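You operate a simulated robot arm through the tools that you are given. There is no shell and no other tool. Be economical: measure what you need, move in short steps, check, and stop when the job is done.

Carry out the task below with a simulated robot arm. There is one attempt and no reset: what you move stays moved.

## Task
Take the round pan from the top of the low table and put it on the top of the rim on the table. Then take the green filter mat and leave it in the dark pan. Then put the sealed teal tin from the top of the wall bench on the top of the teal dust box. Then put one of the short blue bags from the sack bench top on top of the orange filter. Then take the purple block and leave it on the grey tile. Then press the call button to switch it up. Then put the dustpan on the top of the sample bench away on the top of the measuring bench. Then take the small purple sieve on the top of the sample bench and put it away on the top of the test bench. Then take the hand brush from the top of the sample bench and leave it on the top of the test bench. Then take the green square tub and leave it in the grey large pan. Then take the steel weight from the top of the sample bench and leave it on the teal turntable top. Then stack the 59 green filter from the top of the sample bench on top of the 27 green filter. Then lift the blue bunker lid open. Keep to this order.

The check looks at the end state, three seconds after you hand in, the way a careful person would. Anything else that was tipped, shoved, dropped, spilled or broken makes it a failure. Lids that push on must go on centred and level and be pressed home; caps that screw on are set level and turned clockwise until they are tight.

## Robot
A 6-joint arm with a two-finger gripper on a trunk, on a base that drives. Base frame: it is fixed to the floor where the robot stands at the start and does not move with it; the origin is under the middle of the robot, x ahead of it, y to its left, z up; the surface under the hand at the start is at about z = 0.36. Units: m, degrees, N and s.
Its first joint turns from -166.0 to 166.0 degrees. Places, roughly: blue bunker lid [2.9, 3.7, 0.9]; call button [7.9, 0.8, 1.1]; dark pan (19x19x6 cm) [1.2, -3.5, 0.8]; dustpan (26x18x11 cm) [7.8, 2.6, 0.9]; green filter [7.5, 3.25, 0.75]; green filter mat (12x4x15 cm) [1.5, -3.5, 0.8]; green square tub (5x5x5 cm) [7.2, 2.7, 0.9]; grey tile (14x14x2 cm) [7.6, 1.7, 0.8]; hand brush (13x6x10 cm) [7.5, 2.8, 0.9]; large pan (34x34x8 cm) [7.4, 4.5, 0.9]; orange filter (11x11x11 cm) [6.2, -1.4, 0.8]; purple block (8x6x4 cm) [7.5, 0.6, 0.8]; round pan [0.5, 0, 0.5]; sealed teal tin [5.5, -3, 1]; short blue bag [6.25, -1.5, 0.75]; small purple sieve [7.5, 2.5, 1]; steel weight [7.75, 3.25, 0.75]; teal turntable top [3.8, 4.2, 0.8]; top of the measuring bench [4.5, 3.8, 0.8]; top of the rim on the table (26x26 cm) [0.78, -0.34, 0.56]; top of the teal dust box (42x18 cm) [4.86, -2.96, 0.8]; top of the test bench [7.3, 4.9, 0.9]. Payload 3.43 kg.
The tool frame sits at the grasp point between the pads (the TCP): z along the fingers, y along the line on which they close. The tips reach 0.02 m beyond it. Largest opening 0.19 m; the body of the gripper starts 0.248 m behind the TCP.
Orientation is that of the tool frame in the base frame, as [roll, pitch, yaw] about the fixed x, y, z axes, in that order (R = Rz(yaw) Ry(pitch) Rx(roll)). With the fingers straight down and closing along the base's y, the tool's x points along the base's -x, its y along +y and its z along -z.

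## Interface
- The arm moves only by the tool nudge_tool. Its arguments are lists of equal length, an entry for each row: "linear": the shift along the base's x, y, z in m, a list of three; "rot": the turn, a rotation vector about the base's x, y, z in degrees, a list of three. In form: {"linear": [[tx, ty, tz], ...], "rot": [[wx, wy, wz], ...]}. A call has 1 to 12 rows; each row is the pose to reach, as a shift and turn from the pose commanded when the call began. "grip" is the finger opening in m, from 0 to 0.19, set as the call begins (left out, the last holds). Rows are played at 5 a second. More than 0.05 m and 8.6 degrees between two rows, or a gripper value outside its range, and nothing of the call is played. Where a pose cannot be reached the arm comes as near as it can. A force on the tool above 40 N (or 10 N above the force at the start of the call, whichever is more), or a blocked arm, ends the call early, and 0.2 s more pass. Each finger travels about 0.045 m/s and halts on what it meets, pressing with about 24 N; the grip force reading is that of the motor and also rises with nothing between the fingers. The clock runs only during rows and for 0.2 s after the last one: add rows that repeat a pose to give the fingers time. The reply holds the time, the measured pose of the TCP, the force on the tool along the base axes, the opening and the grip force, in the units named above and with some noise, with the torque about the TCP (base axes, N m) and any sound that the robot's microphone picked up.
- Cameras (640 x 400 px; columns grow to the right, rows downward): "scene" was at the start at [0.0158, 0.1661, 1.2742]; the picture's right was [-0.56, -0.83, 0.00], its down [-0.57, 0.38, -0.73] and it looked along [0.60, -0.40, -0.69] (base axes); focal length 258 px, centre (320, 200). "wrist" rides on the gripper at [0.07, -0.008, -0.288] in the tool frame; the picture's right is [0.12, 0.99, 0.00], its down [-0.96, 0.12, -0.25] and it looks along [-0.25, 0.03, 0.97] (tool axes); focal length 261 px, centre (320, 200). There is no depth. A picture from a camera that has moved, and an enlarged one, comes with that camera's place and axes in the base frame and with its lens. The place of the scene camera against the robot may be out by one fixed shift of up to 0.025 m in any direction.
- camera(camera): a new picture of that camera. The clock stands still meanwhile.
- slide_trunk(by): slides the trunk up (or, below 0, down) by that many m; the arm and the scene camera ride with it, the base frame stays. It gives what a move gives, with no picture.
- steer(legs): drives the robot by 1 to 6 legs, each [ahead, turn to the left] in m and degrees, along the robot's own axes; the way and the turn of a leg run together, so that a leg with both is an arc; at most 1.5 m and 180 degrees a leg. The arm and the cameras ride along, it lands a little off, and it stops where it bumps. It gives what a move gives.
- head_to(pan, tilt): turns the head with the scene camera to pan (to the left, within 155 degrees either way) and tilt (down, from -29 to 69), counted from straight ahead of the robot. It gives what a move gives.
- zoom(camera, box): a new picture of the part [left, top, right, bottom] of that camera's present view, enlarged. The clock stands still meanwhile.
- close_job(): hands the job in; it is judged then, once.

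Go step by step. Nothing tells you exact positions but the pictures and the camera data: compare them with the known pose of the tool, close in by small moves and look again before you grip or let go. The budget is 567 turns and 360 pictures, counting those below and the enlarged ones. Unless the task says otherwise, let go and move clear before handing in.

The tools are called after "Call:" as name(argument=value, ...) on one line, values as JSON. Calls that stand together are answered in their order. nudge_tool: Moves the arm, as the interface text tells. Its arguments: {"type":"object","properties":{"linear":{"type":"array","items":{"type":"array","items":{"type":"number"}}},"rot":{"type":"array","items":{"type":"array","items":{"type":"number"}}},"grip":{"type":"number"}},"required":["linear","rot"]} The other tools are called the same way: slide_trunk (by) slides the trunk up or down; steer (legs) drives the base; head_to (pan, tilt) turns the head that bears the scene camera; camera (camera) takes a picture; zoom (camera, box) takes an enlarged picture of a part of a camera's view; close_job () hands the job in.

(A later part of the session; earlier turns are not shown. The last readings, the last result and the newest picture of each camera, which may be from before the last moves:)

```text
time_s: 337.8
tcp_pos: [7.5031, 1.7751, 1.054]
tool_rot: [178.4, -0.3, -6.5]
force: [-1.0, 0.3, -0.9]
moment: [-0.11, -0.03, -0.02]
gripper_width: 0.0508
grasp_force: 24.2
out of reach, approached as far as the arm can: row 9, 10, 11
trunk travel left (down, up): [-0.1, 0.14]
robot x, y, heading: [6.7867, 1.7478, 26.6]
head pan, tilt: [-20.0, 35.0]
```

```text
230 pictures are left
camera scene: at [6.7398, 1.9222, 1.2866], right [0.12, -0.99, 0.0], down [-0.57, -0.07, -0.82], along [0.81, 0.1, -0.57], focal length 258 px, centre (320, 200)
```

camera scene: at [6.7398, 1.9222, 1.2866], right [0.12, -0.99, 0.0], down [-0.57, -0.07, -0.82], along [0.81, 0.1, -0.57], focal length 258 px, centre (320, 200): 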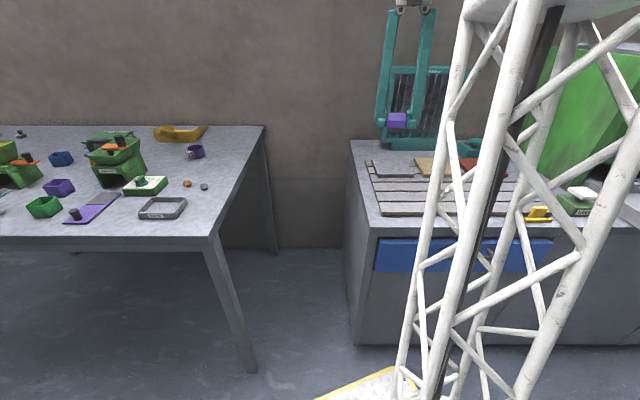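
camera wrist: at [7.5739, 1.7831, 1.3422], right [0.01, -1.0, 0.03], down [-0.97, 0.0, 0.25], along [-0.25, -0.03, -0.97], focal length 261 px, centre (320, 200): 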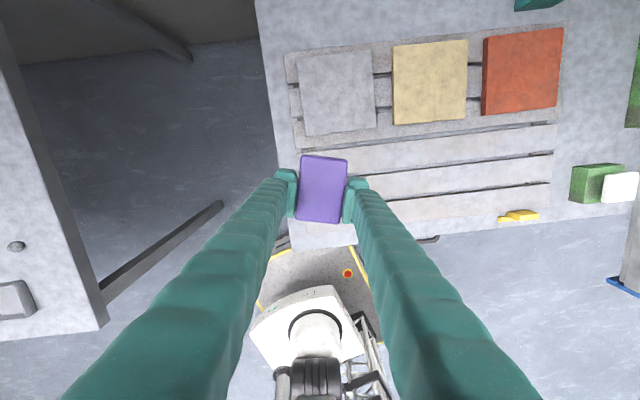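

I hit the wrist-roll limit there, so I'm rotating the tool the other way (to about 180° yaw), which also keeps the camera away from the fan.

Call:
nudge_tool(linear=[[0, 0, 0], [0, 0, 0], [0, 0, 0], [0, 0, 0], [0, 0, 0], [0, 0, 0], [0, 0, 0], [0, 0, 0], [0, 0, 0], [0, 0, 0], [0, 0, 0], [0, 0, 0]], rot=[[0, 0, -7.2], [0, 0, -14.4], [0, 0, -21.6], [0, 0, -28.8], [0, 0, -36], [0, 0, -43.2], [0, 0, -50.4], [0, 0, -57.6], [0, 0, -64.8], [0, 0, -72], [0, 0, -79.2], [0, 0, -86.4]])

Call:
nudge_tool(linear=[[0.01, -0.004, 0], [0.02, -0.008, 0], [0.03, -0.012, 0], [0.04, -0.016, 0], [0.05, -0.02, 0], [0.06, -0.024, 0], [0.07, -0.028, 0], [0.08, -0.032, 0], [0.09, -0.036, 0], [0.1, -0.04, 0], [0.12, -0.04, 0], [0.135, -0.04, 0]], rot=[[0, 0, -7.2], [0, 0, -14.4], [0, 0, -21.6], [0, 0, -28.8], [0, 0, -36], [0, 0, -43.2], [0, 0, -50.4], [0, 0, -57.6], [0, 0, -64.8], [0, 0, -72], [0, 0, -79.2], [0, 0, -86.4]])

Call:
camera(camera="wrist")

```text
time_s: 340.4
tcp_pos: [7.5021, 1.7757, 1.0531]
tool_rot: [178.5, -0.3, -92.9]
force: [0.2, 0.1, -1.2]
moment: [0.02, 0.0, -0.02]
gripper_width: 0.0508
grasp_force: 24.0
trunk travel left (down, up): [-0.1, 0.14]
robot x, y, heading: [6.7871, 1.7487, 26.8]
head pan, tilt: [-20.0, 35.0]
```

```text
time_s: 343.0
tcp_pos: [7.6381, 1.7347, 1.055]
tool_rot: [178.5, -0.2, -179.4]
force: [-0.1, 0.0, -1.1]
moment: [-0.01, -0.08, -0.02]
gripper_width: 0.0508
grasp_force: 24.2
trunk travel left (down, up): [-0.1, 0.14]
robot x, y, heading: [6.787, 1.7468, 26.5]
head pan, tilt: [-20.0, 35.0]
```

```text
229 pictures are left
camera wrist: at [7.5694, 1.7184, 1.3434], right [-0.13, 0.99, 0.03], down [0.96, 0.12, 0.25], along [0.24, 0.06, -0.97], focal length 261 px, centre (320, 200)
```

wrist: 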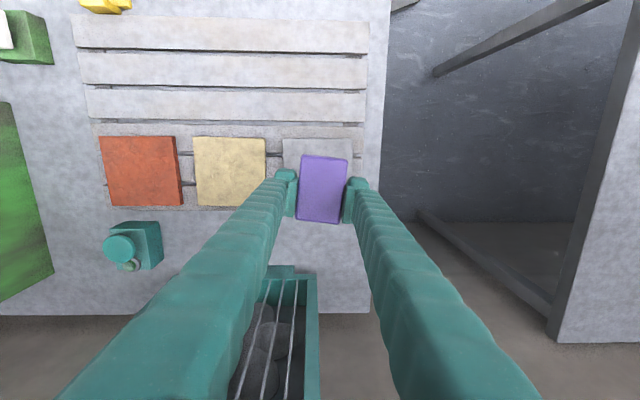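

Call:
nudge_tool(linear=[[0.003, 0, -0.04], [0.003, 0, -0.08], [0.003, 0, -0.12], [0.003, 0, -0.15], [0.003, 0, -0.17]], rot=[[-0.5, 0, 0], [-1, 0, 0], [-1.5, 0, 0], [-1.5, 0, 0], [-1.5, 0, 0]])

Call:
zoom(camera="wrist", box=[220, 80, 420, 280])

Call:
zoom(camera="scene", box=[340, 100, 500, 220])

```text
time_s: 344.2
tcp_pos: [7.6413, 1.7363, 0.8817]
tool_rot: [-179.9, -0.3, -179.3]
force: [0.3, 0.1, -1.2]
moment: [-0.02, -0.06, -0.01]
gripper_width: 0.0509
grasp_force: 23.9
trunk travel left (down, up): [-0.1, 0.14]
robot x, y, heading: [6.7853, 1.7479, 26.7]
head pan, tilt: [-20.0, 35.0]
```

```text
2.00 times, centred on (320, 180) of wrist
camera zoom: at [7.5719, 1.7259, 1.1724], right [-0.13, 0.99, 0.0], down [0.96, 0.13, 0.24], along [0.24, 0.03, -0.97], focal length 521 px, centre (320, 240)
```

zoom: 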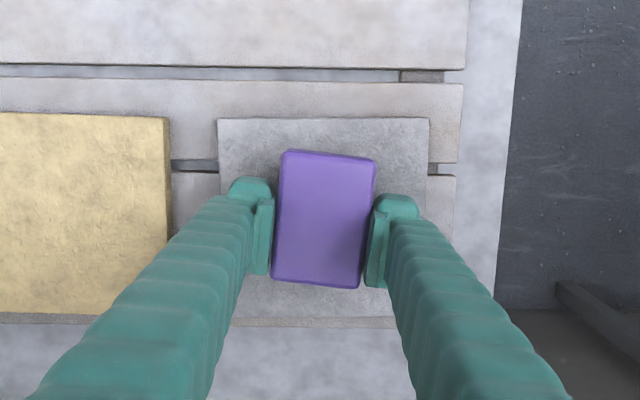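

```text
3.33 times, centred on (420, 160) of scene
camera zoom: at [6.7398, 1.9219, 1.2867], right [0.12, -0.99, 0.0], down [-0.57, -0.07, -0.82], along [0.81, 0.1, -0.57], focal length 860 px, centre (-13, 333)
```

zoom: 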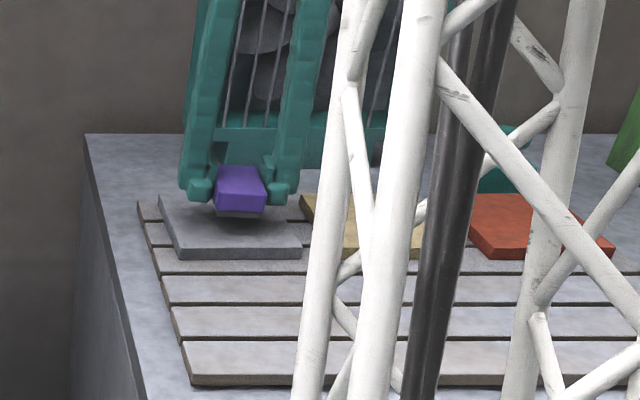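

Well centred. I'm lowering in small steps to contact.

Call:
nudge_tool(linear=[[0, 0, -0.005], [0, 0, -0.01], [0, 0, -0.015], [0, 0, -0.02], [0, 0, -0.024], [0, 0, -0.028]], rot=[[0, 0, 0], [0, 0, 0], [0, 0, 0], [0, 0, 0], [0, 0, 0], [0, 0, 0]])

```text
time_s: 345.6
tcp_pos: [7.6413, 1.7356, 0.858]
tool_rot: [-180.0, -0.2, -179.3]
force: [-0.3, 0.8, 20.1]
moment: [-0.02, 0.01, -0.01]
gripper_width: 0.0508
grasp_force: 23.6
trunk travel left (down, up): [-0.1, 0.14]
robot x, y, heading: [6.788, 1.7484, 27.0]
head pan, tilt: [-20.0, 35.0]
```

Call:
nudge_tool(linear=[[0, 0, 0.002], [0, 0, 0.002], [0, 0, 0.002]], rot=[[0, 0, 0], [0, 0, 0], [0, 0, 0]], grip=0.075)

Call:
nudge_tool(linear=[[0, 0, 0.03], [0, 0, 0.07], [0, 0, 0.11], [0, 0, 0.15], [0, 0, 0.19]], rot=[[0, 0, 0], [0, 0, 0], [0, 0, 0], [0, 0, 0], [0, 0, 0]])

Call:
camera(camera="wrist")

```text
time_s: 346.4
tcp_pos: [7.6416, 1.7358, 0.8577]
tool_rot: [-180.0, -0.3, -179.3]
force: [0.5, 1.2, -0.4]
moment: [-0.04, 0.02, 0.02]
gripper_width: 0.075
grasp_force: 0.0
trunk travel left (down, up): [-0.1, 0.14]
robot x, y, heading: [6.7862, 1.7487, 26.7]
head pan, tilt: [-20.0, 35.0]
```

```text
time_s: 347.6
tcp_pos: [7.6406, 1.7359, 1.049]
tool_rot: [-180.0, -0.3, -179.3]
force: [1.1, 0.7, 0.0]
moment: [0.02, 0.06, 0.0]
gripper_width: 0.075
grasp_force: 0.0
trunk travel left (down, up): [-0.1, 0.14]
robot x, y, heading: [6.7884, 1.7497, 26.9]
head pan, tilt: [-20.0, 35.0]
```

```text
226 pictures are left
camera wrist: at [7.572, 1.726, 1.3376], right [-0.13, 0.99, 0.0], down [0.96, 0.13, 0.24], along [0.24, 0.03, -0.97], focal length 261 px, centre (320, 200)
```

wrist: 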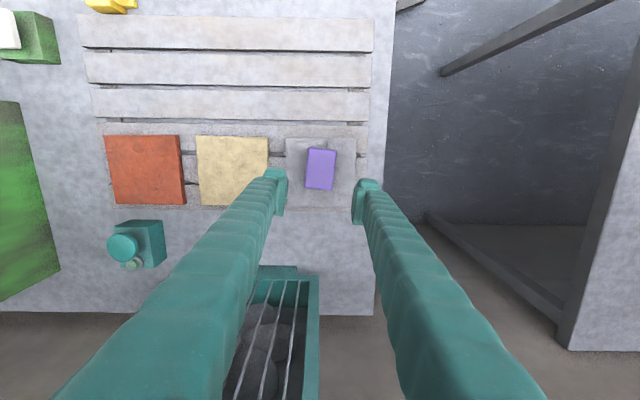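

The block lies on the grey tile, so step 5 is done. I'm retracting the arm, and turning left the free way to go back for the call button.

Call:
nudge_tool(linear=[[-0.04, 0.02, 0], [-0.08, 0.04, 0], [-0.12, 0.06, 0], [-0.16, 0.09, 0], [-0.19, 0.12, 0], [-0.22, 0.15, 0], [-0.25, 0.18, 0]], rot=[[0, 0, 0], [0, 0, 0], [0, 0, 0], [0, 0, 0], [0, 0, 0], [0, 0, 0], [0, 0, 0]], grip=0.0)

Call:
steer(legs=[[0, 120], [0, 110], [0.9, 0], [0, 60]])

Call:
head_to(pan=25, tilt=15)

Call:
camera(camera="scene")

```text
time_s: 349.2
tcp_pos: [7.3901, 1.9174, 1.0477]
tool_rot: [-180.0, -0.3, -179.3]
force: [1.3, 0.3, -1.1]
moment: [0.03, 0.15, -0.03]
gripper_width: 0.0
grasp_force: 23.9
trunk travel left (down, up): [-0.1, 0.14]
robot x, y, heading: [6.7869, 1.749, 26.7]
head pan, tilt: [-20.0, 35.0]
```

```text
time_s: 366.8
tcp_pos: [6.9143, 0.3667, 1.0473]
tool_rot: [-179.9, -0.4, 109.4]
force: [-0.2, 0.5, -0.2]
moment: [0.01, 0.01, 0.01]
gripper_width: 0.0001
grasp_force: 23.9
trunk travel left (down, up): [-0.1, 0.14]
robot x, y, heading: [6.5652, 0.8807, -44.5]
head pan, tilt: [-20.0, 35.0]
```

```text
time_s: 367.9
tcp_pos: [6.9146, 0.3673, 1.0477]
tool_rot: [-180.0, -0.3, 109.5]
force: [-0.5, -0.5, -0.2]
moment: [-0.02, 0.0, -0.01]
gripper_width: 0.0
grasp_force: 23.8
trunk travel left (down, up): [-0.1, 0.14]
robot x, y, heading: [6.5654, 0.8818, -44.5]
head pan, tilt: [25.0, 15.0]
```

```text
225 pictures are left
camera scene: at [6.7551, 1.0482, 1.3187], right [-0.34, -0.94, 0.0], down [-0.24, 0.09, -0.97], along [0.91, -0.32, -0.26], focal length 258 px, centre (320, 200)
```

scene: 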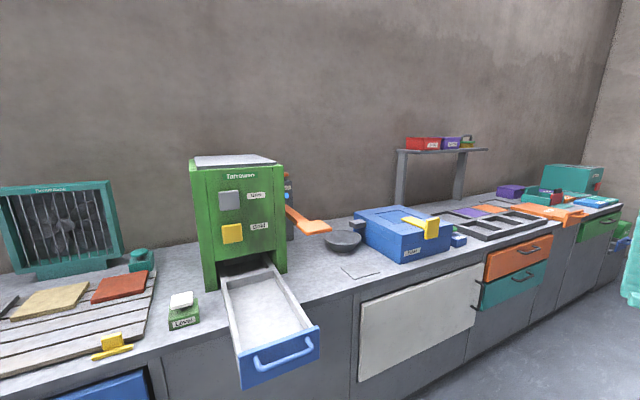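

Call:
zoom(camera="scene", box=[180, 140, 380, 290])

Call:
steer(legs=[[0, -45], [0.45, 0], [0, 40]])

Call:
head_to(pan=60, tilt=10)

Call:
camera(camera="scene")

```text
2.67 times, centred on (280, 215) of scene
camera zoom: at [6.7551, 1.0482, 1.3187], right [-0.34, -0.94, 0.0], down [-0.24, 0.09, -0.97], along [0.91, -0.32, -0.26], focal length 688 px, centre (427, 160)
```

zoom: 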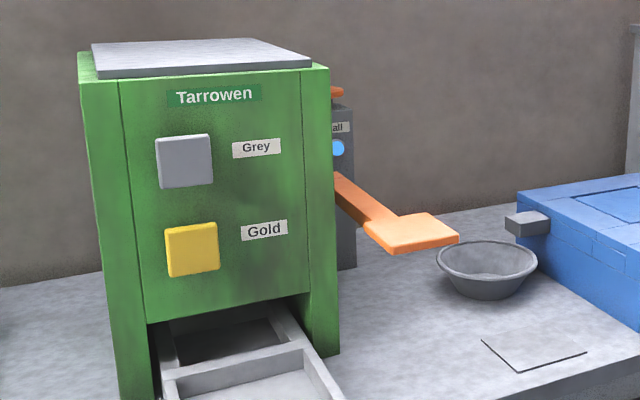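

```text
time_s: 374.7
tcp_pos: [6.8836, -0.1108, 1.0485]
tool_rot: [-179.9, -0.3, 105.2]
force: [0.3, -0.1, -1.2]
moment: [0.0, 0.03, 0.06]
gripper_width: 0.0003
grasp_force: 24.2
trunk travel left (down, up): [-0.1, 0.14]
robot x, y, heading: [6.5722, 0.4281, -48.9]
head pan, tilt: [25.0, 15.0]
```

```text
time_s: 375.7
tcp_pos: [6.8828, -0.1106, 1.0485]
tool_rot: [179.9, -0.4, 105.2]
force: [-0.1, -0.5, -0.2]
moment: [0.02, 0.01, 0.02]
gripper_width: 0.0
grasp_force: 23.4
trunk travel left (down, up): [-0.1, 0.14]
robot x, y, heading: [6.5732, 0.4286, -48.8]
head pan, tilt: [60.0, 10.0]
```

```text
223 pictures are left
camera scene: at [6.7784, 0.6376, 1.3268], right [0.19, -0.98, 0.0], down [-0.17, -0.03, -0.98], along [0.97, 0.19, -0.17], focal length 258 px, centre (320, 200)
```

scene: 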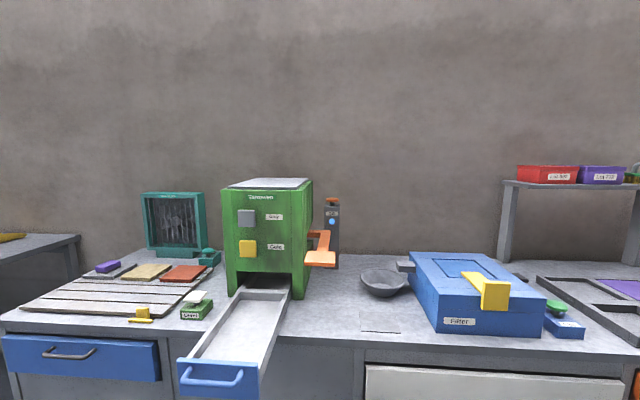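

Call:
zoom(camera="scene", box=[290, 180, 370, 280])

```text
4.00 times, centred on (330, 230) of scene
camera zoom: at [6.7784, 0.6376, 1.3268], right [0.19, -0.98, 0.0], down [-0.17, -0.03, -0.98], along [0.97, 0.19, -0.17], focal length 1032 px, centre (280, 80)
```

zoom: 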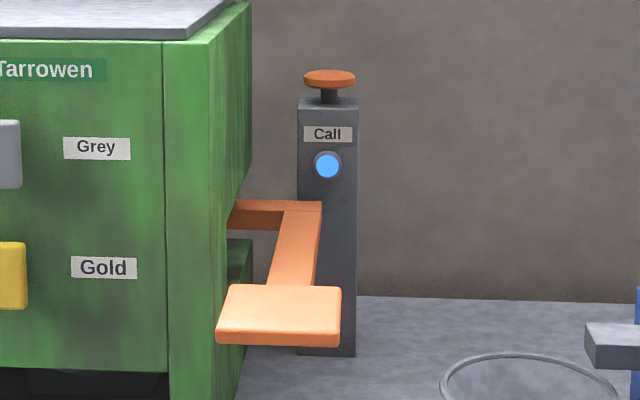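

The call button is an orange mushroom on a post near (7.9, 0.80, 1.13). I'm moving closer so I can press it from above with a forward-tilted closed gripper.

Call:
steer(legs=[[0, 54], [0.33, 0], [0, 12]])

Call:
nudge_tool(linear=[[0, 0, 0.03], [0, 0, 0.06], [0, 0, 0.09], [0, 0, 0.12], [0, 0, 0.15], [0, 0, 0.18]], rot=[[0, 0, 0], [0, 0, 0], [0, 0, 0], [0, 0, 0], [0, 0, 0], [0, 0, 0]])

Call:
camera(camera="wrist")

```text
time_s: 381.2
tcp_pos: [7.5179, 0.5211, 1.0472]
tool_rot: [-180.0, -0.3, 171.0]
force: [0.2, 0.1, 0.2]
moment: [-0.03, -0.01, 0.01]
gripper_width: 0.0001
grasp_force: 23.8
trunk travel left (down, up): [-0.1, 0.14]
robot x, y, heading: [6.897, 0.4639, 16.8]
head pan, tilt: [60.0, 10.0]
```

```text
time_s: 382.6
tcp_pos: [7.5175, 0.5218, 1.2282]
tool_rot: [180.0, -0.2, 170.9]
force: [0.3, 0.3, -0.1]
moment: [-0.01, -0.01, 0.01]
gripper_width: 0.0
grasp_force: 24.4
trunk travel left (down, up): [-0.1, 0.14]
robot x, y, heading: [6.8982, 0.4596, 17.1]
head pan, tilt: [60.0, 10.0]
```

```text
221 pictures are left
camera wrist: at [7.449, 0.5237, 1.5171], right [0.04, 1.0, 0.0], down [0.97, -0.04, 0.24], along [0.24, -0.01, -0.97], focal length 261 px, centre (320, 200)
```

wrist: 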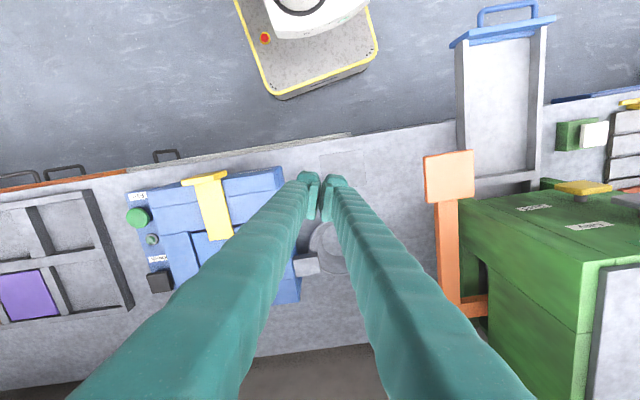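

Call:
nudge_tool(linear=[[0, 0, 0.01], [0, 0, 0.02], [0, 0, 0.03], [0, 0, 0.04], [0, 0, 0.05], [0, 0, 0.06]], rot=[[-1.3, -8.2, 0], [-2.6, -16.5, 0], [-3.9, -24.7, 0], [-5.2, -32.9, 0], [-6.5, -41.2, 0], [-7.8, -49.4, 0]])

Call:
nudge_tool(linear=[[0.02, 0.03, 0], [0.05, 0.06, 0], [0.08, 0.09, 0], [0.11, 0.12, 0]], rot=[[0, 0, 6], [0, 0, 12], [0, 0, 18], [0, 0, 24]])

Call:
camera(camera="wrist")

Call:
head_to(pan=15, tilt=10)

Call:
camera(camera="scene")

```text
time_s: 384.0
tcp_pos: [7.5187, 0.5228, 1.287]
tool_rot: [179.8, 49.8, 170.8]
force: [0.1, 0.0, -1.1]
moment: [-0.09, 0.06, -0.08]
gripper_width: 0.0
grasp_force: 24.0
trunk travel left (down, up): [-0.1, 0.14]
robot x, y, heading: [6.8935, 0.4579, 16.8]
head pan, tilt: [60.0, 10.0]
```

```text
time_s: 385.0
tcp_pos: [7.6267, 0.6419, 1.2902]
tool_rot: [179.8, 49.9, -165.3]
force: [-0.7, 0.2, 0.2]
moment: [-0.03, -0.02, 0.01]
gripper_width: 0.0
grasp_force: 24.3
trunk travel left (down, up): [-0.1, 0.14]
robot x, y, heading: [6.8948, 0.4595, 16.7]
head pan, tilt: [60.0, 10.0]
```

```text
220 pictures are left
camera wrist: at [7.3734, 0.5639, 1.4231], right [-0.33, 0.94, -0.09], down [0.39, 0.22, 0.9], along [0.86, 0.26, -0.44], focal length 261 px, centre (320, 200)
```

wrist: 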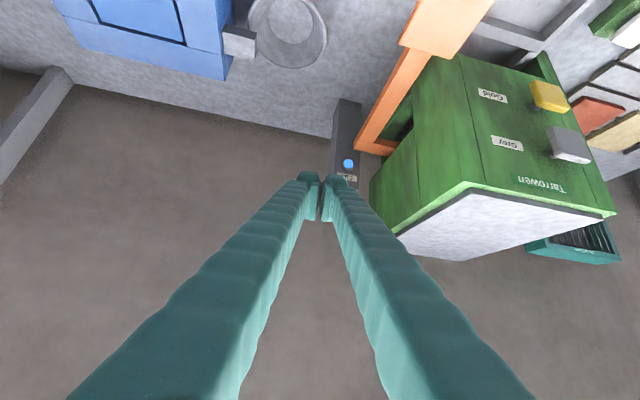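

```text
time_s: 386.1
tcp_pos: [7.6271, 0.6413, 1.2882]
tool_rot: [179.8, 49.7, -165.2]
force: [0.9, -0.1, -0.3]
moment: [0.0, -0.02, -0.03]
gripper_width: 0.0002
grasp_force: 24.2
trunk travel left (down, up): [-0.1, 0.14]
robot x, y, heading: [6.8957, 0.4607, 17.0]
head pan, tilt: [15.0, 10.0]
```

```text
219 pictures are left
camera scene: at [6.8674, 0.6939, 1.3268], right [0.53, -0.85, 0.0], down [-0.15, -0.09, -0.98], along [0.84, 0.52, -0.17], focal length 258 px, centre (320, 200)
```

scene: 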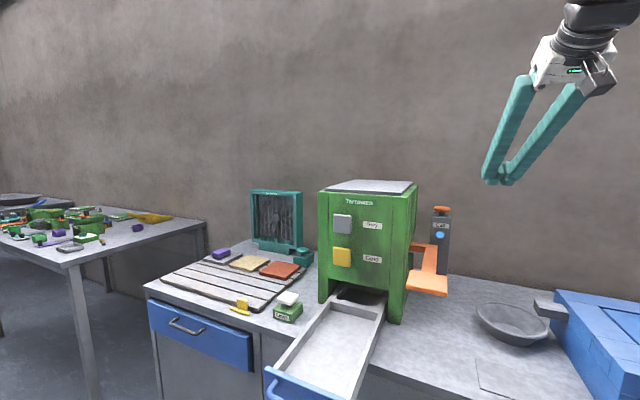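

Call:
nudge_tool(linear=[[0.02, -0.04, 0.02], [0.04, -0.08, 0.03]], rot=[[0, 0, 0], [0, 0, 0]])

Call:
zoom(camera="wrist", box=[300, 80, 460, 240])

```text
time_s: 386.8
tcp_pos: [7.6682, 0.5604, 1.3196]
tool_rot: [179.8, 49.9, -165.1]
force: [-0.3, 0.5, 0.5]
moment: [-0.08, -0.04, -0.08]
gripper_width: 0.0
grasp_force: 23.9
trunk travel left (down, up): [-0.1, 0.14]
robot x, y, heading: [6.8965, 0.4618, 17.0]
head pan, tilt: [15.0, 10.0]
```

```text
2.50 times, centred on (380, 160) of wrist
camera zoom: at [7.4149, 0.484, 1.4521], right [-0.33, 0.94, -0.09], down [0.39, 0.22, 0.89], along [0.86, 0.26, -0.44], focal length 652 px, centre (170, 300)
```

zoom: 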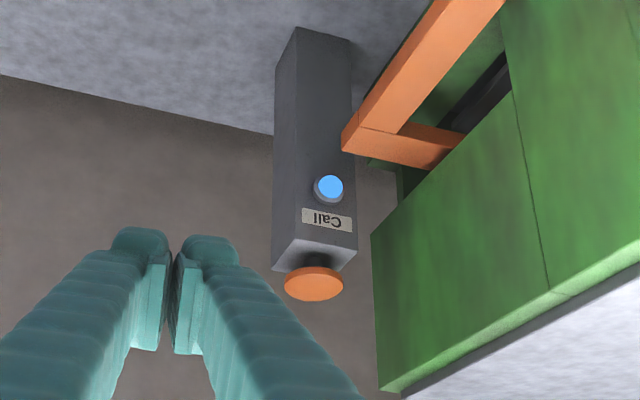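

Call:
nudge_tool(linear=[[0.031, 0.028, -0.01], [0.062, 0.056, -0.02], [0.094, 0.084, -0.03], [0.125, 0.112, -0.04], [0.156, 0.14, -0.055], [0.188, 0.168, -0.07], [0.219, 0.196, -0.085], [0.25, 0.224, -0.1]], rot=[[0, 0, 0], [0, 0, 0], [0, 0, 0], [0, 0, 0], [0, 0, 0], [0, 0, 0], [0, 0, 0], [0, 0, 0]])

Call:
zoom(camera="wrist", box=[220, 80, 420, 280])

Call:
zoom(camera="scene", box=[380, 120, 520, 300])

```text
time_s: 388.6
tcp_pos: [7.9188, 0.7848, 1.2191]
tool_rot: [179.8, 49.8, -165.4]
force: [-1.2, -1.2, 1.3]
moment: [0.04, 0.08, 0.06]
gripper_width: 0.0
grasp_force: 24.5
trunk travel left (down, up): [-0.1, 0.14]
robot x, y, heading: [6.893, 0.4619, 17.0]
head pan, tilt: [15.0, 10.0]
```

```text
2.00 times, centred on (320, 180) of wrist
camera zoom: at [7.6648, 0.7082, 1.3521], right [-0.33, 0.94, -0.09], down [0.39, 0.22, 0.9], along [0.86, 0.26, -0.44], focal length 521 px, centre (320, 240)
```

zoom: 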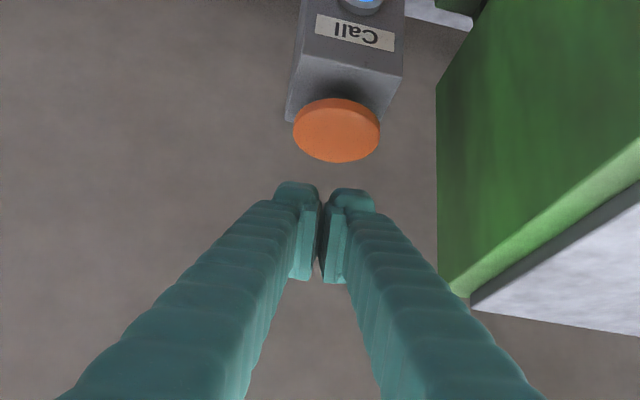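

```text
2.22 times, centred on (450, 210) of scene
camera zoom: at [6.8669, 0.6935, 1.3268], right [0.53, -0.85, 0.0], down [-0.15, -0.09, -0.98], along [0.84, 0.52, -0.17], focal length 574 px, centre (31, 178)
```

zoom: 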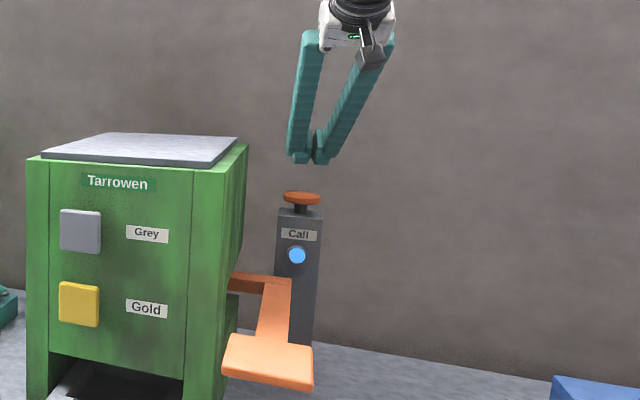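

Call:
nudge_tool(linear=[[0.003, 0.009, -0.02], [0.003, 0.009, -0.04], [0.003, 0.009, -0.047], [0.003, 0.009, -0.051], [0.003, 0.009, -0.055], [0.003, 0.009, -0.059], [0.003, 0.009, -0.063]], rot=[[0, 0, 0], [0, 0, 0], [0, 0, 0], [0, 0, 0], [0, 0, 0], [0, 0, 0], [0, 0, 0]])

Call:
zoom(camera="scene", box=[380, 120, 520, 300])

```text
time_s: 390.1
tcp_pos: [7.9199, 0.7933, 1.1549]
tool_rot: [179.8, 49.8, -165.2]
force: [0.7, -0.2, 1.9]
moment: [-0.03, -0.01, 0.01]
gripper_width: 0.006
grasp_force: 34.2
trunk travel left (down, up): [-0.1, 0.14]
robot x, y, heading: [6.8954, 0.4601, 16.8]
head pan, tilt: [15.0, 10.0]
```

```text
2.22 times, centred on (450, 210) of scene
camera zoom: at [6.8674, 0.6938, 1.3269], right [0.53, -0.85, 0.0], down [-0.15, -0.09, -0.98], along [0.84, 0.52, -0.17], focal length 574 px, centre (31, 178)
```

zoom: 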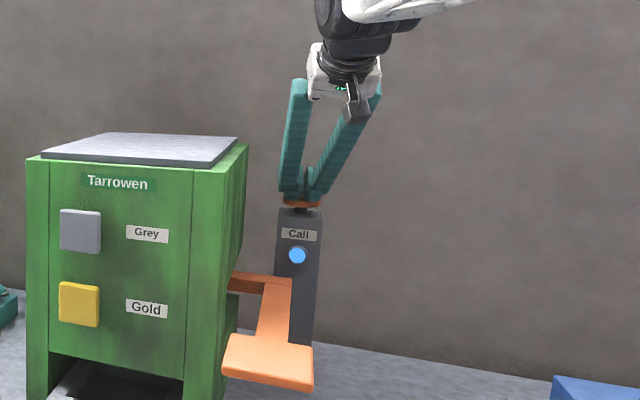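

Call:
nudge_tool(linear=[[0, 0, -0.004], [0, 0, -0.008], [0, 0, -0.012], [0, 0, -0.016], [0, 0, -0.02]], rot=[[0, 0, 0], [0, 0, 0], [0, 0, 0], [0, 0, 0], [0, 0, 0]])

Call:
zoom(camera="scene", box=[380, 120, 520, 300])

```text
time_s: 391.4
tcp_pos: [7.9217, 0.7944, 1.1428]
tool_rot: [179.7, 50.5, -165.3]
force: [-2.1, -0.1, 14.7]
moment: [-0.04, 0.05, 0.03]
gripper_width: 0.0061
grasp_force: 33.8
trunk travel left (down, up): [-0.1, 0.14]
robot x, y, heading: [6.8985, 0.459, 17.1]
head pan, tilt: [15.0, 10.0]
heard: click
stopped in row 5: the force on the tool passed its limit at 42 N (the readings are from after the stop); the commanded pose is now the measured one
```

```text
2.22 times, centred on (450, 210) of scene
camera zoom: at [6.8669, 0.6936, 1.3266], right [0.53, -0.85, 0.0], down [-0.15, -0.09, -0.98], along [0.84, 0.52, -0.17], focal length 574 px, centre (31, 178)
```

zoom: 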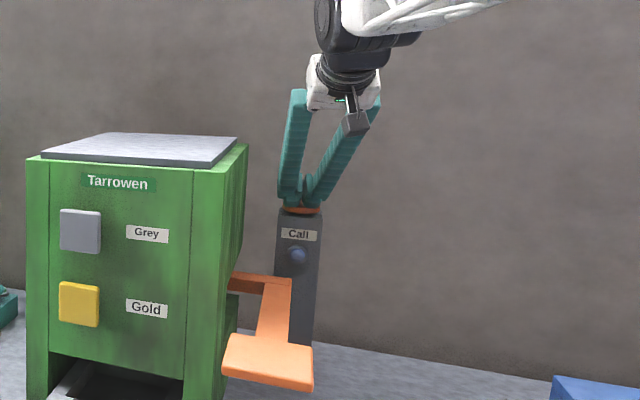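

A click was heard and the lamp changed. I'm lifting off to see the state.

Call:
nudge_tool(linear=[[0, 0, 0.02], [0, 0, 0.05], [-0.01, -0.02, 0.09]], rot=[[0, 0, 0], [0, 0, 0], [0, 0, 0]])

Call:
zoom(camera="scene", box=[400, 180, 480, 300])

```text
time_s: 392.2
tcp_pos: [7.9121, 0.7745, 1.2291]
tool_rot: [179.7, 50.1, -165.2]
force: [0.5, 0.4, 0.2]
moment: [-0.05, -0.03, -0.06]
gripper_width: 0.0001
grasp_force: 34.4
trunk travel left (down, up): [-0.1, 0.14]
robot x, y, heading: [6.8963, 0.4572, 16.9]
head pan, tilt: [15.0, 10.0]
```

```text
3.33 times, centred on (440, 240) of scene
camera zoom: at [6.8679, 0.6941, 1.3267], right [0.53, -0.85, 0.0], down [-0.15, -0.09, -0.98], along [0.84, 0.52, -0.17], focal length 860 px, centre (-80, 67)
```

zoom: 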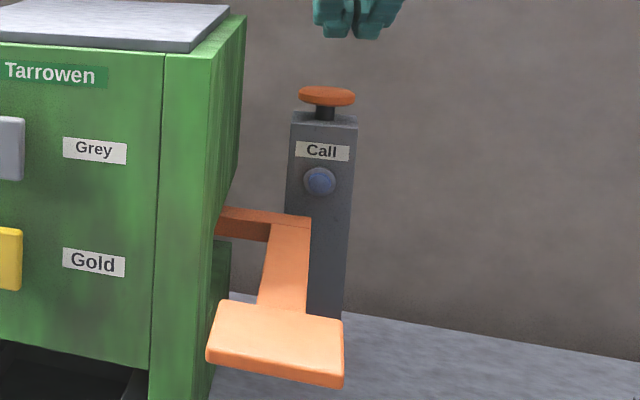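

The button clicked and the lamp changed state, so step 6 is done. I'm retracting the arm, uprighting it, and driving north to the sample bench.

Call:
nudge_tool(linear=[[-0.035, -0.03, 0.01], [-0.07, -0.06, 0.02], [-0.1, -0.09, 0.03], [-0.135, -0.12, 0.04], [-0.17, -0.15, 0.05], [-0.2, -0.18, 0.06], [-0.23, -0.21, 0.06], [-0.27, -0.23, 0.06], [-0.31, -0.25, 0.06], [-0.35, -0.27, 0.06], [-0.39, -0.28, 0.06]], rot=[[0, 0, 0], [0, 0, 0], [0, 0, 0], [0, 0, 0], [0, 0, 0], [0, 0, 0], [0, 0, 0], [0, 0, 0], [0, 0, 0], [0, 0, 0], [0, 0, 0]])

Call:
nudge_tool(linear=[[0, 0, -0.02], [0, 0, -0.04], [0, 0, -0.06], [0, 0, -0.08], [0, 0, -0.1], [0, 0, -0.12]], rot=[[-2.1, 8.1, 0], [-4.2, 16.2, 0], [-6.4, 24.3, 0], [-8.5, 32.3, 0], [-10.7, 40.4, 0], [-12.8, 48.4, 0]], grip=0.08)

Call:
steer(legs=[[0, -142], [0, -140], [0, 0]])

```text
time_s: 394.6
tcp_pos: [7.5321, 0.5082, 1.28]
tool_rot: [178.8, 49.2, -164.4]
force: [-0.9, 0.1, 0.6]
moment: [-0.06, -0.05, -0.08]
gripper_width: 0.0
grasp_force: 34.6
trunk travel left (down, up): [-0.1, 0.14]
robot x, y, heading: [6.8985, 0.4572, 17.1]
head pan, tilt: [15.0, 10.0]
```

```text
time_s: 396.0
tcp_pos: [7.5206, 0.4947, 1.1705]
tool_rot: [179.8, 0.1, -165.1]
force: [-1.2, 0.5, 0.4]
moment: [0.07, -0.4, -0.01]
gripper_width: 0.0799
grasp_force: 0.0
trunk travel left (down, up): [-0.1, 0.14]
robot x, y, heading: [6.8949, 0.4589, 16.8]
head pan, tilt: [15.0, 10.0]
```

```text
time_s: 408.9
tcp_pos: [6.9776, 1.0796, 1.1699]
tool_rot: [179.8, 0.2, -85.8]
force: [0.0, -0.3, -0.8]
moment: [0.02, -0.01, 0.01]
gripper_width: 0.0801
grasp_force: 0.0
trunk travel left (down, up): [-0.1, 0.14]
robot x, y, heading: [6.896, 0.4604, 96.2]
head pan, tilt: [15.0, 10.0]
```

Call:
steer(legs=[[1.1, 0], [0.9, 0]])

Call:
head_to(pan=-60, tilt=30)

Call:
camera(camera="scene")

Call:
camera(camera="wrist")

```text
time_s: 418.9
tcp_pos: [6.7702, 3.0672, 1.1712]
tool_rot: [179.9, 0.2, -86.2]
force: [0.7, -0.8, 0.0]
moment: [0.0, -0.01, 0.02]
gripper_width: 0.0802
grasp_force: 0.1
trunk travel left (down, up): [-0.1, 0.14]
robot x, y, heading: [6.6863, 2.4458, 95.8]
head pan, tilt: [15.0, 10.0]
```

```text
time_s: 420.4
tcp_pos: [6.7687, 3.0665, 1.1702]
tool_rot: [179.8, 0.3, -86.3]
force: [0.2, -0.3, 0.1]
moment: [0.02, 0.01, 0.03]
gripper_width: 0.0803
grasp_force: 0.0
trunk travel left (down, up): [-0.1, 0.14]
robot x, y, heading: [6.6842, 2.4499, 96.1]
head pan, tilt: [-60.0, 30.0]
```

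```text
212 pictures are left
camera scene: at [6.5741, 2.4323, 1.2945], right [0.59, -0.81, 0.0], down [-0.4, -0.29, -0.87], along [0.7, 0.51, -0.5], focal length 258 px, centre (320, 200)
```

scene: 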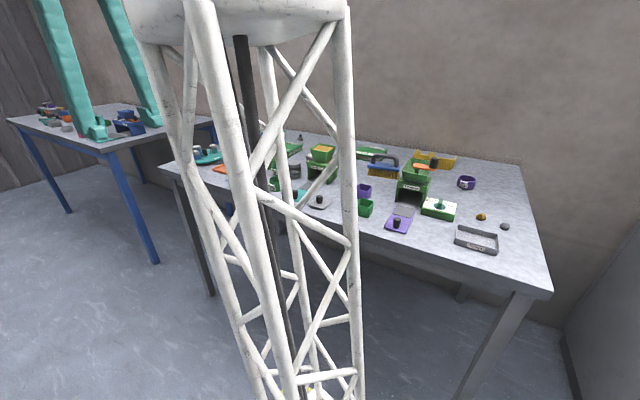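

```text
211 pictures are left
camera wrist: at [6.7843, 2.9955, 1.4592], right [-0.98, -0.19, 0.0], down [-0.18, 0.95, 0.25], along [-0.05, 0.25, -0.97], focal length 261 px, centre (320, 200)
```

wrist: 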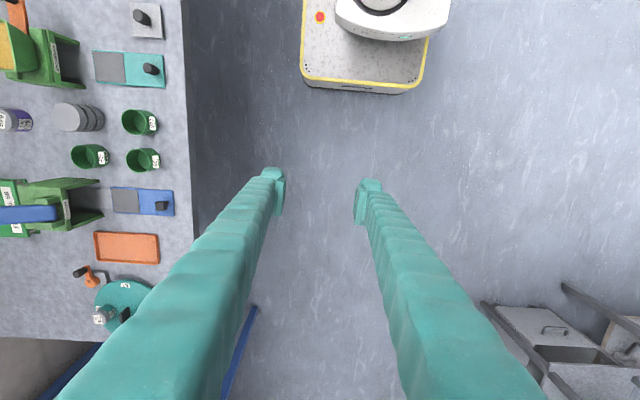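

Call:
zoom(camera="scene", box=[330, 130, 540, 260])

Call:
zoom(camera="scene", box=[160, 120, 360, 240])

```text
3.05 times, centred on (435, 195) of scene
camera zoom: at [6.5741, 2.4323, 1.2945], right [0.59, -0.81, 0.0], down [-0.4, -0.29, -0.87], along [0.7, 0.51, -0.5], focal length 787 px, centre (-30, 215)
```

zoom: 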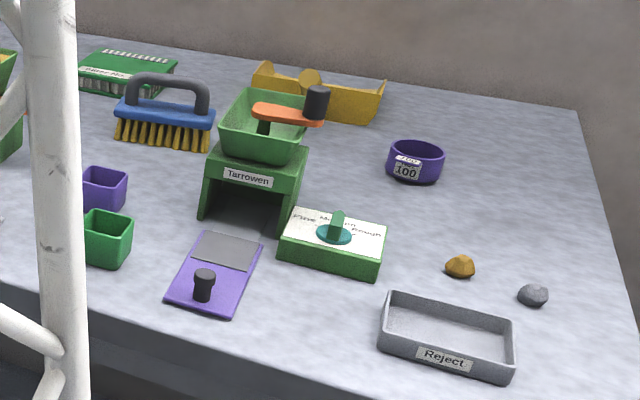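

```text
3.20 times, centred on (260, 180) of scene
camera zoom: at [6.5741, 2.4323, 1.2945], right [0.59, -0.81, 0.0], down [-0.4, -0.29, -0.87], along [0.7, 0.51, -0.5], focal length 826 px, centre (512, 264)
```

zoom: 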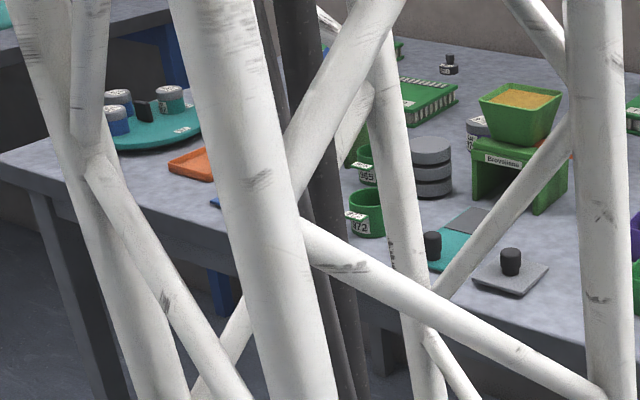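

The dustpan is the yellow one near the wall at about (7.77, 2.65), behind the green mill. I'm turning to face the bench.

Call:
steer(legs=[[0.22, 0], [0, -92], [0.16, 0]])

Call:
head_to(pan=0, tilt=35)

Call:
camera(camera="scene")

Call:
camera(camera="wrist")

```text
time_s: 427.2
tcp_pos: [7.4417, 2.5713, 1.1691]
tool_rot: [179.9, 0.2, -177.9]
force: [0.0, 1.3, -0.3]
moment: [-0.02, -0.04, 0.07]
gripper_width: 0.0801
grasp_force: 0.1
trunk travel left (down, up): [-0.1, 0.14]
robot x, y, heading: [6.8247, 2.6737, 4.3]
head pan, tilt: [-60.0, 30.0]
```

```text
time_s: 428.5
tcp_pos: [7.4416, 2.5711, 1.17]
tool_rot: [179.9, 0.3, -177.9]
force: [-0.5, 0.1, 0.2]
moment: [0.0, 0.0, 0.01]
gripper_width: 0.08
grasp_force: 0.0
trunk travel left (down, up): [-0.1, 0.14]
robot x, y, heading: [6.8221, 2.6776, 3.6]
head pan, tilt: [0.0, 35.0]
```

```text
208 pictures are left
camera scene: at [6.8443, 2.8878, 1.2867], right [0.07, -1.0, 0.0], down [-0.57, -0.04, -0.82], along [0.82, 0.06, -0.57], focal length 258 px, centre (320, 200)
```

scene: 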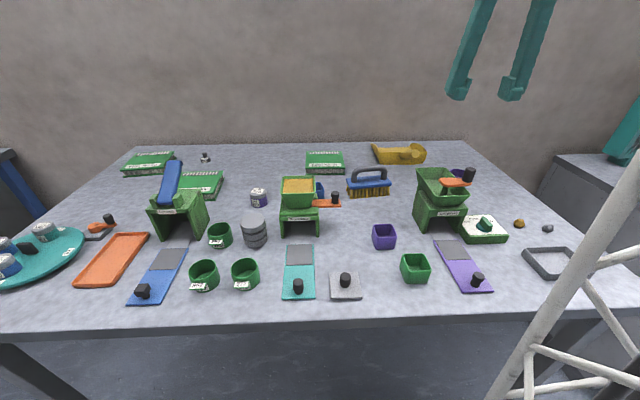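

```text
207 pictures are left
camera wrist: at [7.371, 2.559, 1.4593], right [-0.16, 0.99, 0.0], down [0.96, 0.15, 0.25], along [0.25, 0.04, -0.97], focal length 261 px, centre (320, 200)
```

wrist: 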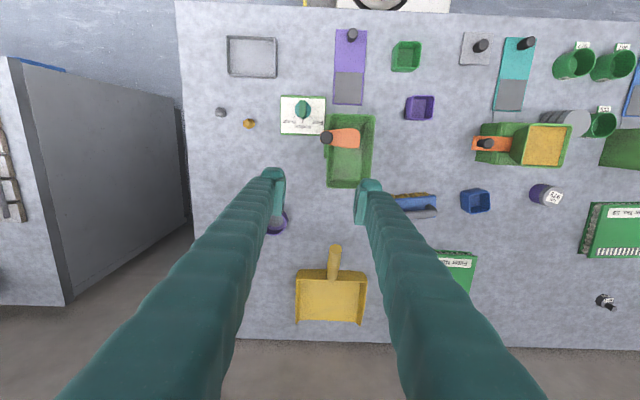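

Call:
zoom(camera="scene", box=[340, 130, 500, 220])

Call:
zoom(camera="wrist", box=[240, 200, 440, 350])

```text
4.00 times, centred on (420, 175) of scene
camera zoom: at [6.8443, 2.8878, 1.2867], right [0.07, -1.0, 0.0], down [-0.57, -0.04, -0.82], along [0.82, 0.06, -0.57], focal length 1032 px, centre (-80, 300)
```

zoom: 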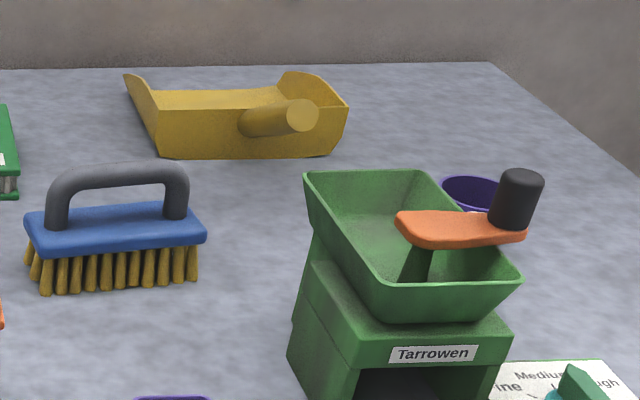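

```text
2.67 times, centred on (340, 275) of wrist
camera zoom: at [7.371, 2.559, 1.4593], right [-0.16, 0.99, 0.0], down [0.96, 0.15, 0.25], along [0.25, 0.04, -0.97], focal length 695 px, centre (267, 0)
```

zoom: 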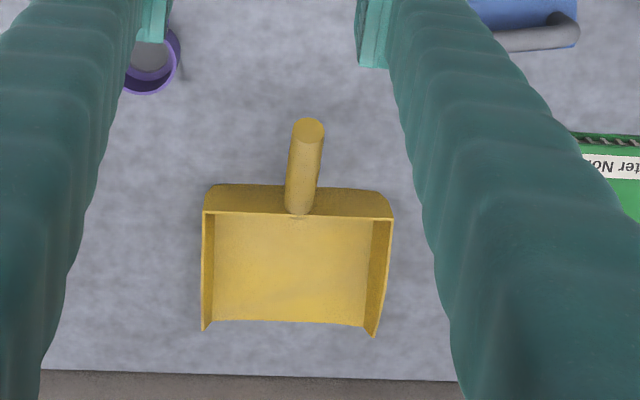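

Call:
nudge_tool(linear=[[0.04, 0.012, 0], [0.08, 0.024, 0], [0.12, 0.036, 0], [0.16, 0.048, 0], [0.2, 0.06, -0.01], [0.235, 0.072, -0.03], [0.248, 0.074, -0.07], [0.248, 0.074, -0.11]], rot=[[0, 0, 0], [0, 0, 0], [0, 0, 0], [0, 0, 0], [0, 0, 0], [0, 0, 0], [0, 0, 0], [0, 0, 0]], grip=0.07)

Call:
zoom(camera="wrist", box=[200, 80, 440, 290])

Call:
zoom(camera="scene", box=[340, 60, 500, 220])

```text
time_s: 430.3
tcp_pos: [7.6893, 2.6446, 1.0597]
tool_rot: [179.7, 0.2, -177.9]
force: [0.0, 0.0, -0.3]
moment: [0.03, 0.02, -0.01]
gripper_width: 0.07
grasp_force: 0.1
trunk travel left (down, up): [-0.1, 0.14]
robot x, y, heading: [6.8282, 2.6764, 4.3]
head pan, tilt: [0.0, 35.0]
```

```text
1.90 times, centred on (320, 185) of wrist
camera zoom: at [7.6194, 2.6327, 1.3487], right [-0.16, 0.99, 0.0], down [0.96, 0.15, 0.25], along [0.25, 0.04, -0.97], focal length 496 px, centre (320, 229)
```

zoom: 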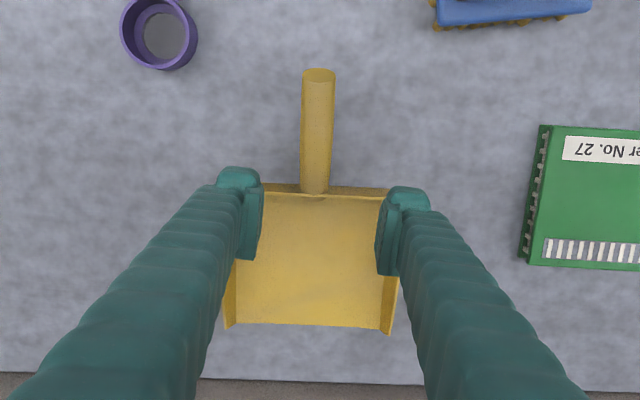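

```text
2.50 times, centred on (420, 140) of scene
camera zoom: at [6.8444, 2.8879, 1.2867], right [0.07, -1.0, 0.0], down [-0.57, -0.04, -0.82], along [0.82, 0.06, -0.57], focal length 645 px, centre (70, 350)
```

zoom: 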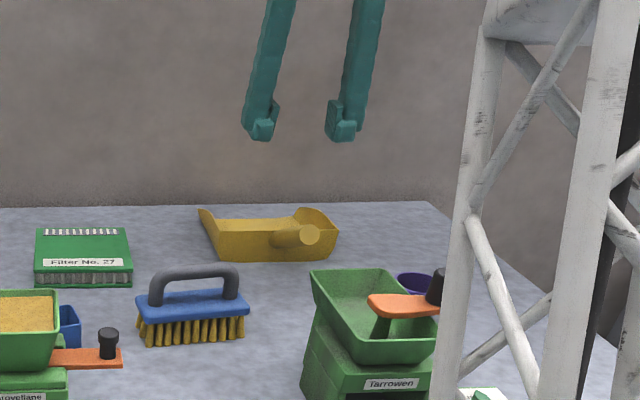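

Call:
nudge_tool(linear=[[-0.016, -0.002, -0.03], [-0.016, -0.002, -0.07], [-0.016, -0.002, -0.11], [-0.016, -0.002, -0.145]], rot=[[0, 0, 0], [0, 0, 0], [0, 0, 0], [0, 0, 0]])

Call:
zoom(camera="scene", box=[360, 100, 460, 190])

Call:
zoom(camera="wrist", box=[200, 80, 440, 290])

```text
time_s: 431.3
tcp_pos: [7.6738, 2.6425, 0.9127]
tool_rot: [179.9, 0.3, -177.9]
force: [0.4, -1.1, 1.1]
moment: [-0.02, 0.01, -0.02]
gripper_width: 0.07
grasp_force: 0.2
trunk travel left (down, up): [-0.1, 0.14]
robot x, y, heading: [6.8238, 2.674, 4.1]
head pan, tilt: [0.0, 35.0]
```

```text
4.44 times, centred on (410, 145) of scene
camera zoom: at [6.8443, 2.8879, 1.2867], right [0.07, -1.0, 0.0], down [-0.57, -0.04, -0.82], along [0.82, 0.06, -0.57], focal length 1147 px, centre (-80, 444)
```

zoom: 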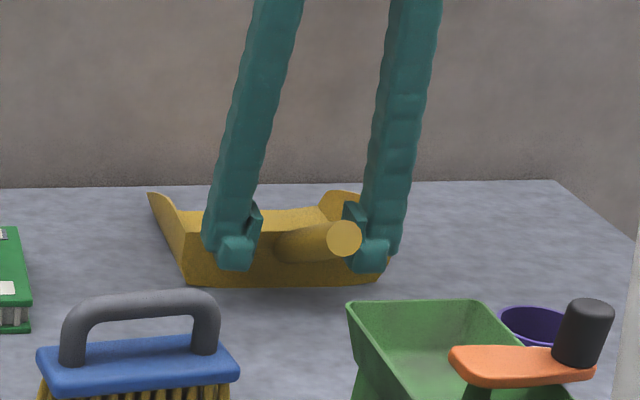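

```text
1.90 times, centred on (320, 185) of wrist
camera zoom: at [7.6028, 2.6311, 1.2034], right [-0.16, 0.99, 0.0], down [0.96, 0.15, 0.25], along [0.25, 0.04, -0.97], focal length 496 px, centre (320, 229)
```

zoom: 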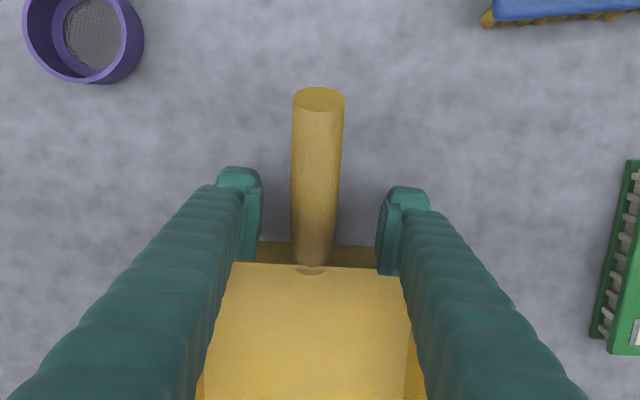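

Call:
nudge_tool(linear=[[0, -0.002, -0.005], [0, -0.002, -0.005], [0, -0.002, -0.005], [0, -0.002, -0.005], [0, -0.002, -0.005]], rot=[[0, 0, 0], [0, 0, 0], [0, 0, 0], [0, 0, 0], [0, 0, 0]], grip=0.01)

Call:
nudge_tool(linear=[[0, 0, 0.015], [0, 0, 0.03], [0, 0, 0.05]], rot=[[0, 0, 0], [0, 0, 0], [0, 0, 0]])

Call:
zoom(camera="scene", box=[360, 80, 460, 190])

Call:
zoom(camera="wrist", box=[200, 80, 440, 290])

```text
time_s: 432.5
tcp_pos: [7.6729, 2.6415, 0.9094]
tool_rot: [179.7, 0.2, -178.0]
force: [-0.5, 0.0, -0.2]
moment: [0.19, -0.02, 0.11]
gripper_width: 0.0246
grasp_force: 23.8
trunk travel left (down, up): [-0.1, 0.14]
robot x, y, heading: [6.8256, 2.6724, 4.3]
head pan, tilt: [0.0, 35.0]
```

```text
time_s: 433.3
tcp_pos: [7.6731, 2.6426, 0.9588]
tool_rot: [179.8, 0.2, -177.9]
force: [0.1, -0.6, -1.9]
moment: [-0.01, 0.25, 0.03]
gripper_width: 0.0245
grasp_force: 23.7
trunk travel left (down, up): [-0.1, 0.14]
robot x, y, heading: [6.8248, 2.6751, 4.2]
head pan, tilt: [0.0, 35.0]
```

```text
3.64 times, centred on (410, 135) of scene
camera zoom: at [6.8445, 2.8879, 1.2867], right [0.07, -1.0, 0.0], down [-0.57, -0.04, -0.82], along [0.82, 0.06, -0.57], focal length 938 px, centre (-7, 436)
```

zoom: 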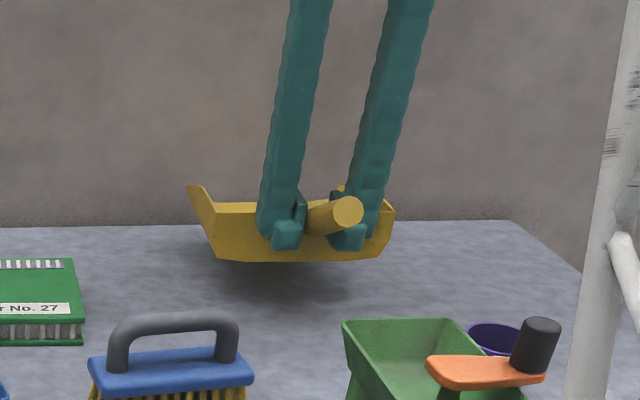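

```text
1.90 times, centred on (320, 185) of wrist
camera zoom: at [7.6032, 2.6286, 1.2489], right [-0.16, 0.99, 0.0], down [0.96, 0.15, 0.25], along [0.25, 0.04, -0.97], focal length 496 px, centre (320, 229)
```

zoom: 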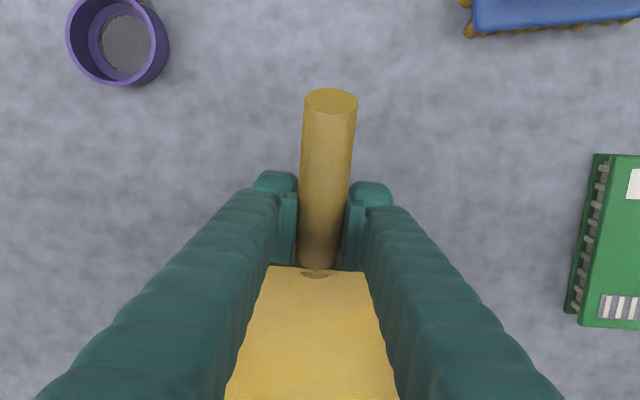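

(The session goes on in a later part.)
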